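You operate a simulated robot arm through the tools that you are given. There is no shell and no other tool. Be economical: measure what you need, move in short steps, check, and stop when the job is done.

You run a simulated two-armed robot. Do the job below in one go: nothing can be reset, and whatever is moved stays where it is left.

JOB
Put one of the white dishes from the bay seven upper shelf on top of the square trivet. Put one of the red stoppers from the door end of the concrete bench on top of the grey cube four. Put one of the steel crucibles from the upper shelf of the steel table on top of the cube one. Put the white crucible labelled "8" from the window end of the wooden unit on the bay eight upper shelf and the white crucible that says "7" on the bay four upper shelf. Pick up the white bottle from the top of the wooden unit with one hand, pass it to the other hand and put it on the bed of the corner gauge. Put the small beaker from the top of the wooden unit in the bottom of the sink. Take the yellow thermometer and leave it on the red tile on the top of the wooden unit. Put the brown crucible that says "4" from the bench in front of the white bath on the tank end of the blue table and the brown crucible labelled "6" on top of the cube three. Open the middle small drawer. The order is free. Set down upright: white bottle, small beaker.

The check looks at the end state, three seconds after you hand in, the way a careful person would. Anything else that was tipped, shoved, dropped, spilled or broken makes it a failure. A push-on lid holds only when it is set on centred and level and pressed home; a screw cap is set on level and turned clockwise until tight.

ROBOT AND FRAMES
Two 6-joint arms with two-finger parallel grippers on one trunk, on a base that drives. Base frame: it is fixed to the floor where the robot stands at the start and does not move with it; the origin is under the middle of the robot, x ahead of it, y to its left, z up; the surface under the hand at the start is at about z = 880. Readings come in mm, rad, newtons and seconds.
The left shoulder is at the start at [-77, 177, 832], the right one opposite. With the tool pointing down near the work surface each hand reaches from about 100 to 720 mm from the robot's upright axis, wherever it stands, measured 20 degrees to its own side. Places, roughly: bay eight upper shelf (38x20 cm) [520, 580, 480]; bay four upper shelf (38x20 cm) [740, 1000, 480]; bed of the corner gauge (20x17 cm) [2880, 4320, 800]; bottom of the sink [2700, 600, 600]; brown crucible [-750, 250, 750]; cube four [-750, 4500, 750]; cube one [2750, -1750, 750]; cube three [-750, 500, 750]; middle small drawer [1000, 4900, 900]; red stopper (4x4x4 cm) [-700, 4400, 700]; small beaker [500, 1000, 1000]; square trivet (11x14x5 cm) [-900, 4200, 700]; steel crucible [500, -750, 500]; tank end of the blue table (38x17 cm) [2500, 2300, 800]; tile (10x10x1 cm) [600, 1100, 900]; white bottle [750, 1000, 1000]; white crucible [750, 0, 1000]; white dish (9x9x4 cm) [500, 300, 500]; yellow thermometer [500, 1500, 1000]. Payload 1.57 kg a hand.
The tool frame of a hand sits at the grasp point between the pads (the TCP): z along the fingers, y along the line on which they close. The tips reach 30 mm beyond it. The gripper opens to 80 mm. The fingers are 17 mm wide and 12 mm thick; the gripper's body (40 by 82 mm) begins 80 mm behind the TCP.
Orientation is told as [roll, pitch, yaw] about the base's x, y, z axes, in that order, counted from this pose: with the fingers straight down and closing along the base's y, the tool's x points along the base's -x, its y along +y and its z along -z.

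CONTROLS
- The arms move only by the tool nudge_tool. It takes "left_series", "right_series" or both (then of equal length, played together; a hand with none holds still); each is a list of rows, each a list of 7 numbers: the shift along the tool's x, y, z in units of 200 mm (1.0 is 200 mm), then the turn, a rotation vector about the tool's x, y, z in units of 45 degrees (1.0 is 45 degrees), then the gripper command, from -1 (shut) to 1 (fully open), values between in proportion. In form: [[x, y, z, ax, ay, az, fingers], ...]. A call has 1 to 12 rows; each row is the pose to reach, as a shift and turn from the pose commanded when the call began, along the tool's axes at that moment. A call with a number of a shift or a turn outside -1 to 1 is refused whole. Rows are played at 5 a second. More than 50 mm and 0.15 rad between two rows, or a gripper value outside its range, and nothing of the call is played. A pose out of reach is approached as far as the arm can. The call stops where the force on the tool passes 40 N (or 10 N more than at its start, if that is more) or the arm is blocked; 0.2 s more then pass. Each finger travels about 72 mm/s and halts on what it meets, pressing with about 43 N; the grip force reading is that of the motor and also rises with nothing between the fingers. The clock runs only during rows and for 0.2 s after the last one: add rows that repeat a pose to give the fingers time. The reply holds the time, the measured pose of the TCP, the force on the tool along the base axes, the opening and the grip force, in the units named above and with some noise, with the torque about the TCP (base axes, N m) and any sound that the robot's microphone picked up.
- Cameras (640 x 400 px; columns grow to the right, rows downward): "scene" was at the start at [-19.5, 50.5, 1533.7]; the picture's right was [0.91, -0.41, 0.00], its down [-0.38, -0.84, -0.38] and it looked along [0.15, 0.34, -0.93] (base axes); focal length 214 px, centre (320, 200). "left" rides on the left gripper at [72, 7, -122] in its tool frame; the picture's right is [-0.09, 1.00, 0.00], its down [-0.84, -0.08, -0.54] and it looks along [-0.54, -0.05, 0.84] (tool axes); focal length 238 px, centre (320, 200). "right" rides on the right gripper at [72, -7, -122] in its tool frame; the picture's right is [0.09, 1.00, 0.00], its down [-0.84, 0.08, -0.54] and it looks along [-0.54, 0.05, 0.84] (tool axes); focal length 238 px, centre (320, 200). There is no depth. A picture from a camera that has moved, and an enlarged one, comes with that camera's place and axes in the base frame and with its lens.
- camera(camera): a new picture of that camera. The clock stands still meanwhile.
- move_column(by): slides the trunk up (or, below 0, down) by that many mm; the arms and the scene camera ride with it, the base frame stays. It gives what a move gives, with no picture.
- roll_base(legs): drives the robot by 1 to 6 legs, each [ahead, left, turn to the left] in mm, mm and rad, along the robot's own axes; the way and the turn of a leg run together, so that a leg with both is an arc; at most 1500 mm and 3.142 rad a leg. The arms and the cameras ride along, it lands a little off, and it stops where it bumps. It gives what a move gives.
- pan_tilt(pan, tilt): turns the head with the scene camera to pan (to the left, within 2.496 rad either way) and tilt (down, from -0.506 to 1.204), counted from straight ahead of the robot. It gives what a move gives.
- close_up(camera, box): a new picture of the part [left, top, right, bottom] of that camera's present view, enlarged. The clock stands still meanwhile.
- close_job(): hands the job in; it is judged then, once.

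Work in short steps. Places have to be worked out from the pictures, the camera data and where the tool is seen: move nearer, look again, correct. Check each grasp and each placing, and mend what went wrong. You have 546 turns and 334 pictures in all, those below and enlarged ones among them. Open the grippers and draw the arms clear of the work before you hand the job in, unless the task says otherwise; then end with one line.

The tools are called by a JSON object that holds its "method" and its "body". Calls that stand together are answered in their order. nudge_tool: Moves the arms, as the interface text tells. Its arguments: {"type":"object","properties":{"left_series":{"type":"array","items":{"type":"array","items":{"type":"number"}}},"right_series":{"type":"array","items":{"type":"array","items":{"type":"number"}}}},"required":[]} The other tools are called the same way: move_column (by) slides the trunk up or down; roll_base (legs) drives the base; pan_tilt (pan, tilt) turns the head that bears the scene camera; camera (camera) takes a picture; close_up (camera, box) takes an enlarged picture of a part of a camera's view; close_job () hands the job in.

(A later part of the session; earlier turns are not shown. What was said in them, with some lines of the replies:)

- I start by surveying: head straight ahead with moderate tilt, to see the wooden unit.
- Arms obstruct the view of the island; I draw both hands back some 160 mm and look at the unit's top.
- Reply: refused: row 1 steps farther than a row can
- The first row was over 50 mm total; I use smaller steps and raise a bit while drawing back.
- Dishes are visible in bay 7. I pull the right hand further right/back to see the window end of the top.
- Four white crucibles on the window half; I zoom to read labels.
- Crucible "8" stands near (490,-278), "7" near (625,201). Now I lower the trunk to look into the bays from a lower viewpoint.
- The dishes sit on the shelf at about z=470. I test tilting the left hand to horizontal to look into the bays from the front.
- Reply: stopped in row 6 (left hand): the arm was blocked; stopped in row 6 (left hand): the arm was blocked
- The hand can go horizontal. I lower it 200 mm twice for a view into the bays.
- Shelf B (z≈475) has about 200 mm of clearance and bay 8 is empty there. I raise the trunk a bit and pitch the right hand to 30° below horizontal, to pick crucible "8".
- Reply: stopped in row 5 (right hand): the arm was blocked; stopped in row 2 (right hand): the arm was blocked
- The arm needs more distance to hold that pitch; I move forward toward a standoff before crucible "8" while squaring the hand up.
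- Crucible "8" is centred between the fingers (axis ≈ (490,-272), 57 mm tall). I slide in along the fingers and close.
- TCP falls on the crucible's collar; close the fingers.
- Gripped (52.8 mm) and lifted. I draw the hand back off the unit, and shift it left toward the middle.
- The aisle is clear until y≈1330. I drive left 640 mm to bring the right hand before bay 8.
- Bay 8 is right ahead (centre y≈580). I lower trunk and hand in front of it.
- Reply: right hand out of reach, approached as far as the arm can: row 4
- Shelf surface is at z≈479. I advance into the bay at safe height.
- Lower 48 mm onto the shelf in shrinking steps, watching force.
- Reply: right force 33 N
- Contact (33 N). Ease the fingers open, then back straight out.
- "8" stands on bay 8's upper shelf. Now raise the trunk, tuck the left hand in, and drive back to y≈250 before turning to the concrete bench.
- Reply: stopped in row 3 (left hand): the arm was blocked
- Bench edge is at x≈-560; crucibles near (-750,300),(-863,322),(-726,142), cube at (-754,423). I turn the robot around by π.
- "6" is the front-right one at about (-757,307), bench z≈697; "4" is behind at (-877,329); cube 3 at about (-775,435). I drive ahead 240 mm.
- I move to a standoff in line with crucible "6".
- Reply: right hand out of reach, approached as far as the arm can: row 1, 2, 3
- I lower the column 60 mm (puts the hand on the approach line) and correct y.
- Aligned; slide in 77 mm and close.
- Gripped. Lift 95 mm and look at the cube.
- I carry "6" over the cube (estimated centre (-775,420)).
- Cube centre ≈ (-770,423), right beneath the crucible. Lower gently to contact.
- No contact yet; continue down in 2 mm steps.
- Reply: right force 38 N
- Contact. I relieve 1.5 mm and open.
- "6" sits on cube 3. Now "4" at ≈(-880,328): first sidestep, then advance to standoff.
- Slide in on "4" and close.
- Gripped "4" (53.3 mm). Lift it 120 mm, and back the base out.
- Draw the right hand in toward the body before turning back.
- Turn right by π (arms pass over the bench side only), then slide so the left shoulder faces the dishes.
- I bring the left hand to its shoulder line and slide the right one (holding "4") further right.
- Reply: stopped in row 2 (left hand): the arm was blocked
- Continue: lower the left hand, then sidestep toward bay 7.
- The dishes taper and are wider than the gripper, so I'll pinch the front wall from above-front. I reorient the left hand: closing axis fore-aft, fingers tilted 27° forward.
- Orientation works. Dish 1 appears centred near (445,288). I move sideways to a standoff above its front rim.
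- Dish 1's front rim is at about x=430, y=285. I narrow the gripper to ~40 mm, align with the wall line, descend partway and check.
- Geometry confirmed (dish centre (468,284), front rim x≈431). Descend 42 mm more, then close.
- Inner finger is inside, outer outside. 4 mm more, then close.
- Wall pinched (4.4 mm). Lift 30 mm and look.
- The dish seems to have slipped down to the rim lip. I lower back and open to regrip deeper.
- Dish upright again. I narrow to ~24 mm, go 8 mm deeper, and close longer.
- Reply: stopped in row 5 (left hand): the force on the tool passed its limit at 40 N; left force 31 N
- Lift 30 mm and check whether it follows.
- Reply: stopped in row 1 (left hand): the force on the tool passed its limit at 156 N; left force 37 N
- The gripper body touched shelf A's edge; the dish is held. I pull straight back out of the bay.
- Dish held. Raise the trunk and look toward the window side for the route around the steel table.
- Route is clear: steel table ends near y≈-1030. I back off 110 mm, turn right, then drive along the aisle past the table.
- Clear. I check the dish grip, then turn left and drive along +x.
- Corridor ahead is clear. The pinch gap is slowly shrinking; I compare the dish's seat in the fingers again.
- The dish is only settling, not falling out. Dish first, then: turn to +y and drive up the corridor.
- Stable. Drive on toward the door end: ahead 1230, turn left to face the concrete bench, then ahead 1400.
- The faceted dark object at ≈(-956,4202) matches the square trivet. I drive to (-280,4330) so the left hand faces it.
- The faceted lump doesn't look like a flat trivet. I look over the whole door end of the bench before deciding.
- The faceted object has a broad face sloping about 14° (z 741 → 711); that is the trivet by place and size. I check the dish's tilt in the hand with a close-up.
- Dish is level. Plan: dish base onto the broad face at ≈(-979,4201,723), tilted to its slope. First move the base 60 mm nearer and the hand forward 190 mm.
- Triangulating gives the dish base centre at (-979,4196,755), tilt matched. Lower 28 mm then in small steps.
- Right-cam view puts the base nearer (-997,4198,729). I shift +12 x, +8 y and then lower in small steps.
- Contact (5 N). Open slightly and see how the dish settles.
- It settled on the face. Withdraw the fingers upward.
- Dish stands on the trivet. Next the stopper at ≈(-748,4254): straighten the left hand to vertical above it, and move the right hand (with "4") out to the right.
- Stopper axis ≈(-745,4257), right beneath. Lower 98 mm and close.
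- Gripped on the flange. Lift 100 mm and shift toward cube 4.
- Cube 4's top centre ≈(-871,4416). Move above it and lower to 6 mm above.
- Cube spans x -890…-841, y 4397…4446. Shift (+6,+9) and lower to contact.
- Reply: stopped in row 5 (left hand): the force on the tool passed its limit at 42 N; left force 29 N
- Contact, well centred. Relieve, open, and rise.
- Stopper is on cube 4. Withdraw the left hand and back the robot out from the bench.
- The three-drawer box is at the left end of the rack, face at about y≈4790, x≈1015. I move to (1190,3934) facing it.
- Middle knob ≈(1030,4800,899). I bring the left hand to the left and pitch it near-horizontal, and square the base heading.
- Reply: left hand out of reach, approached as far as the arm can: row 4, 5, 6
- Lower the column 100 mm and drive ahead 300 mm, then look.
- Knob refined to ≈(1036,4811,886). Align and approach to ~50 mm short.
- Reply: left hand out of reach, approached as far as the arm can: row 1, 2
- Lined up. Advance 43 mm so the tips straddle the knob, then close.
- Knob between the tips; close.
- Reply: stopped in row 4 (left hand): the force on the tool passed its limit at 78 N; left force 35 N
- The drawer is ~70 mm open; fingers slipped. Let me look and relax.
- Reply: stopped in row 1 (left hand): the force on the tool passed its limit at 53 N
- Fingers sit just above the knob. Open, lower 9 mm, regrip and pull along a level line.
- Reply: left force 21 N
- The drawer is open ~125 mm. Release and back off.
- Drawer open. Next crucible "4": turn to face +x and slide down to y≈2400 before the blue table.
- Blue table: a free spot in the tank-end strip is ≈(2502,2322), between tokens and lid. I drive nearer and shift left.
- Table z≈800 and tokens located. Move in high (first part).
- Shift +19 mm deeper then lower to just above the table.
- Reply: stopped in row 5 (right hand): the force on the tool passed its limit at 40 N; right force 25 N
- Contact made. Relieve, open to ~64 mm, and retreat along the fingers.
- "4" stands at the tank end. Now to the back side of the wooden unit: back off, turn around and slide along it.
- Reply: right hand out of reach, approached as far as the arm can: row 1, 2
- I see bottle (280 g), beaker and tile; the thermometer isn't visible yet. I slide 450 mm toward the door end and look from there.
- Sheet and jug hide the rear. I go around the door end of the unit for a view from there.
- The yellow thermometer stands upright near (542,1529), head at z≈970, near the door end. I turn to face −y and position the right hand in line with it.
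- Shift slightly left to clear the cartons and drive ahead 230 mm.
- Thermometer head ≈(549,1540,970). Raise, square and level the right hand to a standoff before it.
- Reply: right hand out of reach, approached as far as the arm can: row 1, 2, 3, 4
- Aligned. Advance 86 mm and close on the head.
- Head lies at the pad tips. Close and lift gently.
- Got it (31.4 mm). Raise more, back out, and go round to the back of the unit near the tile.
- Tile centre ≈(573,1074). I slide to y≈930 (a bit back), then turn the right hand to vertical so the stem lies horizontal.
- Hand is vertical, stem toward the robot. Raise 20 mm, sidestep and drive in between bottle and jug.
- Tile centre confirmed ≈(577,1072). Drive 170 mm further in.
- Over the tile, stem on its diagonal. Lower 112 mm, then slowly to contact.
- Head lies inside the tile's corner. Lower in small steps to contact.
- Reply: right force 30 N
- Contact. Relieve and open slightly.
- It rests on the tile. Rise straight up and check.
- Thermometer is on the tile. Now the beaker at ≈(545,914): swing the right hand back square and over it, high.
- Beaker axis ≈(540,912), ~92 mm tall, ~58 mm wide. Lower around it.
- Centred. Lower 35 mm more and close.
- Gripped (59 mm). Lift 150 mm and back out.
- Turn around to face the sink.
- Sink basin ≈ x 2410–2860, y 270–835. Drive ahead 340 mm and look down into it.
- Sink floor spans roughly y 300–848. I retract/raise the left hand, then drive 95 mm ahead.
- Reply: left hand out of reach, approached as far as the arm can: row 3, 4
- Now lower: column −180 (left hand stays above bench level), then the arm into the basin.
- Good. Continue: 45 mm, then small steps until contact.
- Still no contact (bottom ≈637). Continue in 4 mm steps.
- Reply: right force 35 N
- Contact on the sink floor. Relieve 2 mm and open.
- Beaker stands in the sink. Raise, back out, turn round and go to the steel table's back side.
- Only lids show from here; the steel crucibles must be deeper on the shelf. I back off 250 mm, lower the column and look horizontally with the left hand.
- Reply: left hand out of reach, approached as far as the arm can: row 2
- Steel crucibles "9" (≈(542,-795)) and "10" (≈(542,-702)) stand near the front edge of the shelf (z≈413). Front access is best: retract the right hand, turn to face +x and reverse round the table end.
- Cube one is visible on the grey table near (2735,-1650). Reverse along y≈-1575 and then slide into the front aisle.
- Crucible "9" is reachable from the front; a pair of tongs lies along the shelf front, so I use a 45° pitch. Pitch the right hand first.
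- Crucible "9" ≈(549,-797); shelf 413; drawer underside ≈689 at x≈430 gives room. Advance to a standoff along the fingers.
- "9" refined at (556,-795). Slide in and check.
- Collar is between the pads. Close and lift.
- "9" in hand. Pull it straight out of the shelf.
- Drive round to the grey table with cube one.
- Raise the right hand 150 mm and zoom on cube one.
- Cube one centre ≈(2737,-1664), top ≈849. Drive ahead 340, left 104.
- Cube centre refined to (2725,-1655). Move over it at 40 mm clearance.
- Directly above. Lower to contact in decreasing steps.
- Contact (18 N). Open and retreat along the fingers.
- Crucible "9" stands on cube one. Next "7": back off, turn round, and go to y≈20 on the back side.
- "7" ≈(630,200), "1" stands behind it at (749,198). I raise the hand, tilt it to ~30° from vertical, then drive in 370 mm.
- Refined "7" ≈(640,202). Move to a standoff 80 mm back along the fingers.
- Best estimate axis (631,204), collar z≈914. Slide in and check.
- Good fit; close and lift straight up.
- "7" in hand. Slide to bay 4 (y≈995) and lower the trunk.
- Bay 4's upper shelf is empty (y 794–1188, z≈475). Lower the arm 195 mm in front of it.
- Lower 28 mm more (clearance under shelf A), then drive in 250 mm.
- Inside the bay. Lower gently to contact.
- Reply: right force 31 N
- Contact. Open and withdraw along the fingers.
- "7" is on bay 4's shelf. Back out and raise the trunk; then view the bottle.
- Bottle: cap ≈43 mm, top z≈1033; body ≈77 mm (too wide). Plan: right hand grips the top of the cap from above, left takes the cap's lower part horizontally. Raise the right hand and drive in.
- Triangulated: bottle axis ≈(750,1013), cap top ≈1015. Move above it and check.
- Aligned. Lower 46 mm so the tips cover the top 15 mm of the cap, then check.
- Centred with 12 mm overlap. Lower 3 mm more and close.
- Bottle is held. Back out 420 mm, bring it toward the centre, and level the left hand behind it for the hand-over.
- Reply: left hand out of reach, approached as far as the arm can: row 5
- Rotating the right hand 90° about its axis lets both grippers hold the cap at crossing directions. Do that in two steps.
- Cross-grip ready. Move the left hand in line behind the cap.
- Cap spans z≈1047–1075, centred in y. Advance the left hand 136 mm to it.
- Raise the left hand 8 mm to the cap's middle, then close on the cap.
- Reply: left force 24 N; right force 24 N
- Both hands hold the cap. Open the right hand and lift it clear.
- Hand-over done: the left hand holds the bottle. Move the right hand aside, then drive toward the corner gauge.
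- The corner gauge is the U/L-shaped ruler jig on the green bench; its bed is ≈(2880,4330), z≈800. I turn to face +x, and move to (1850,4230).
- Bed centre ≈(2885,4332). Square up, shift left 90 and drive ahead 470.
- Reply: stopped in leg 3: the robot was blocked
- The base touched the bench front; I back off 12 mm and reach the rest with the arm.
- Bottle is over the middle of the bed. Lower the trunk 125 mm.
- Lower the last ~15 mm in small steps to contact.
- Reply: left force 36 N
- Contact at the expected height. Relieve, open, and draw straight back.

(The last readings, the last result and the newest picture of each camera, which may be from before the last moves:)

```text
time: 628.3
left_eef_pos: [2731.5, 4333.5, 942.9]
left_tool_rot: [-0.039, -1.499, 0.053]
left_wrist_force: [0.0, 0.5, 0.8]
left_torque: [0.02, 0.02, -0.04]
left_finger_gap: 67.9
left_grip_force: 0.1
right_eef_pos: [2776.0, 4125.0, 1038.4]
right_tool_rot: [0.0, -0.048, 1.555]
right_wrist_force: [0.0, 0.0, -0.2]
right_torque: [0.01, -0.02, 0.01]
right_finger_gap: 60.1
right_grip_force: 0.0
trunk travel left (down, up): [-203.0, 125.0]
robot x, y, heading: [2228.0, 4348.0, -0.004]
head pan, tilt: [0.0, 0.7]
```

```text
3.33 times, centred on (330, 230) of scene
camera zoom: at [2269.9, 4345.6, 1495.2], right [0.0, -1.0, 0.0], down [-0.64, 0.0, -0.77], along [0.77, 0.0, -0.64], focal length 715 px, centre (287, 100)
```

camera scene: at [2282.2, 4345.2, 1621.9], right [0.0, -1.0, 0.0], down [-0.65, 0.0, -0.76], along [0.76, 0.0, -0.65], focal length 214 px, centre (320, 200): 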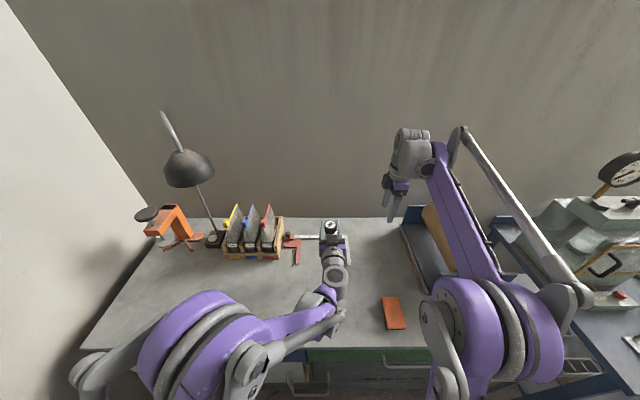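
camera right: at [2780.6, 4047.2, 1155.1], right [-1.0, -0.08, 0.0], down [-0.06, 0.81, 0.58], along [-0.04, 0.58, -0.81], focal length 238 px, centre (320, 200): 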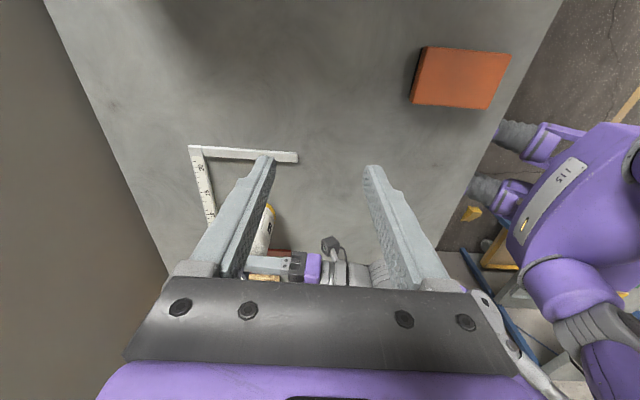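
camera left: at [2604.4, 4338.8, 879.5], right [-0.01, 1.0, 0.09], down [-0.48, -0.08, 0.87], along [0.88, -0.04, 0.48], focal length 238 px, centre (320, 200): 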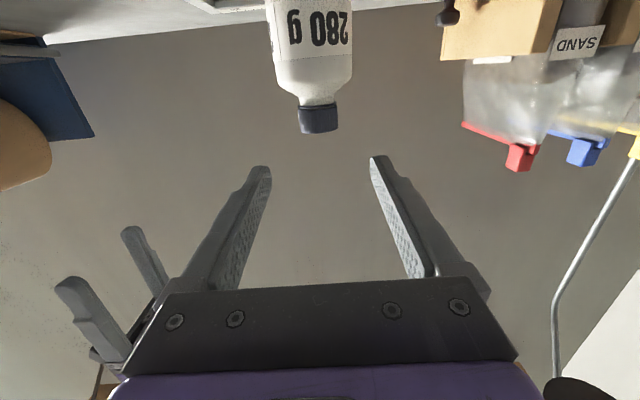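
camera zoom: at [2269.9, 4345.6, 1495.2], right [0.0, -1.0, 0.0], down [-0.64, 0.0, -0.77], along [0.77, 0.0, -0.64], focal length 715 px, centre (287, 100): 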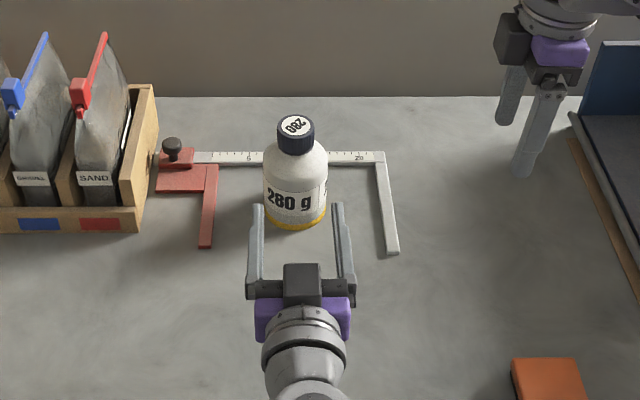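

Bottle stands upright on the gauge bed. Back away, raise, and verify the door-end placements from here.

{"method": "roll_base", "body": {"legs": [[-500, 0, 0]]}}

{"method": "move_column", "body": {"by": 120}}

{"method": "pan_tilt", "body": {"pan": 2.49, "tilt": 0.3}}

{"method": "camera", "body": {"camera": "scene"}}

```text
time: 631.3
left_eef_pos: [2224.4, 4332.9, 942.3]
left_tool_rot: [-0.04, -1.499, 0.045]
left_wrist_force: [-1.5, -0.3, -0.5]
left_torque: [-0.03, -0.01, 0.01]
left_finger_gap: 67.6
left_grip_force: 0.0
right_eef_pos: [2266.6, 4124.5, 1036.9]
right_tool_rot: [0.0, -0.046, 1.548]
right_wrist_force: [0.1, -0.7, 0.3]
right_torque: [0.01, -0.03, 0.02]
right_finger_gap: 60.1
right_grip_force: 0.1
trunk travel left (down, up): [-203.0, 125.0]
robot x, y, heading: [1718.0, 4353.1, -0.013]
head pan, tilt: [0.0, 0.7]
```

```text
time: 632.8
left_eef_pos: [2223.0, 4334.4, 1062.3]
left_tool_rot: [-0.043, -1.499, 0.051]
left_wrist_force: [-0.3, -0.6, -1.0]
left_torque: [0.02, 0.02, -0.02]
left_finger_gap: 68.1
left_grip_force: 0.1
right_eef_pos: [2266.4, 4124.9, 1156.4]
right_tool_rot: [0.001, -0.048, 1.549]
right_wrist_force: [-0.2, 0.6, -0.7]
right_torque: [-0.01, -0.04, 0.01]
right_finger_gap: 59.9
right_grip_force: 0.0
trunk travel left (down, up): [-323.0, 5.0]
robot x, y, heading: [1719.3, 4350.9, -0.011]
head pan, tilt: [0.0, 0.7]
```

```text
time: 635.0
left_eef_pos: [2225.3, 4332.9, 1060.9]
left_tool_rot: [-0.04, -1.498, 0.047]
left_wrist_force: [-0.3, 0.4, -0.1]
left_torque: [0.01, -0.03, 0.01]
left_finger_gap: 67.7
left_grip_force: 0.1
right_eef_pos: [2267.8, 4125.7, 1156.6]
right_tool_rot: [-0.001, -0.048, 1.549]
right_wrist_force: [-0.2, -0.9, -0.2]
right_torque: [0.03, -0.01, 0.0]
right_finger_gap: 60.0
right_grip_force: 0.1
trunk travel left (down, up): [-323.0, 5.0]
robot x, y, heading: [1716.1, 4348.0, -0.017]
head pan, tilt: [2.491, 0.3]
```

```text
80 pictures are left
camera scene: at [1600.2, 4407.7, 1656.1], right [0.62, 0.79, 0.0], down [0.23, -0.18, -0.96], along [-0.75, 0.59, -0.3], focal length 214 px, centre (320, 200)
```

scene: 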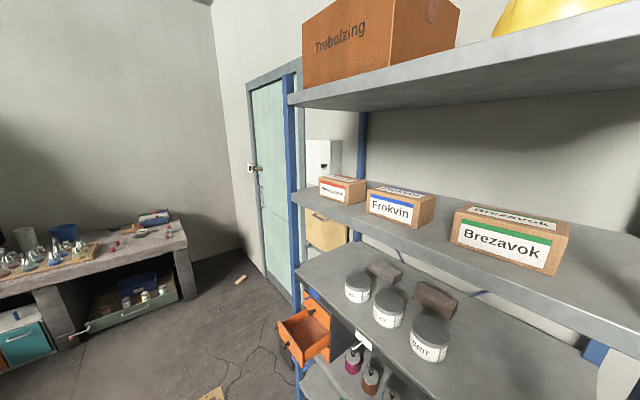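

{"method": "close_up", "body": {"camera": "scene", "box": [90, 200, 190, 260]}}

{"method": "close_up", "body": {"camera": "scene", "box": [265, 275, 345, 385]}}

```text
6.40 times, centred on (140, 230) of scene
camera zoom: at [1600.2, 4407.7, 1656.1], right [0.62, 0.79, 0.0], down [0.23, -0.18, -0.96], along [-0.75, 0.59, -0.3], focal length 1373 px, centre (1472, 8)
```

zoom: 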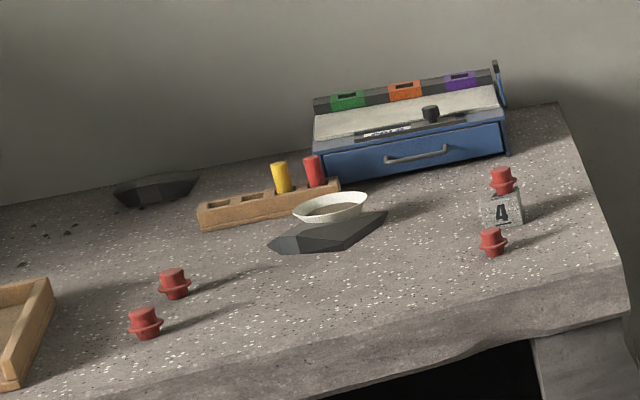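

```text
3.64 times, centred on (305, 330) of scene
camera zoom: at [1600.2, 4407.7, 1656.1], right [0.62, 0.79, 0.0], down [0.23, -0.18, -0.96], along [-0.75, 0.59, -0.3], focal length 780 px, centre (374, -273)
```

zoom: 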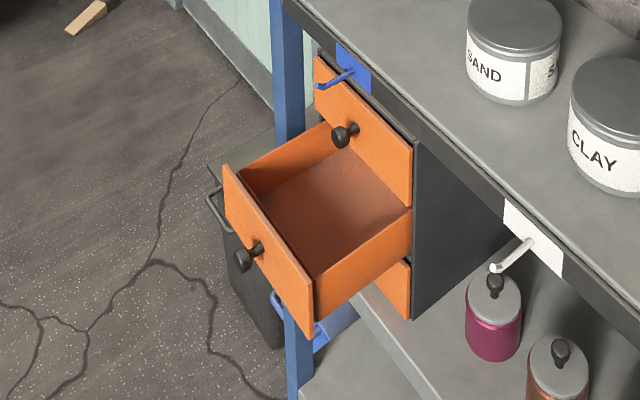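

Everything checks out: the dish is on the trivet, the stopper on cube four and the drawer is open. Grippers are open and clear, so I hand in.

{"method": "close_job", "body": {}}

```text
The job is handed in.
```

I did every part of the job and handed it in, with the grippers open and the arms clear. The least sure part is the white dish. It stands still on the square trivet, but that trivet's top slopes about 14°, so the dish sits tilted.
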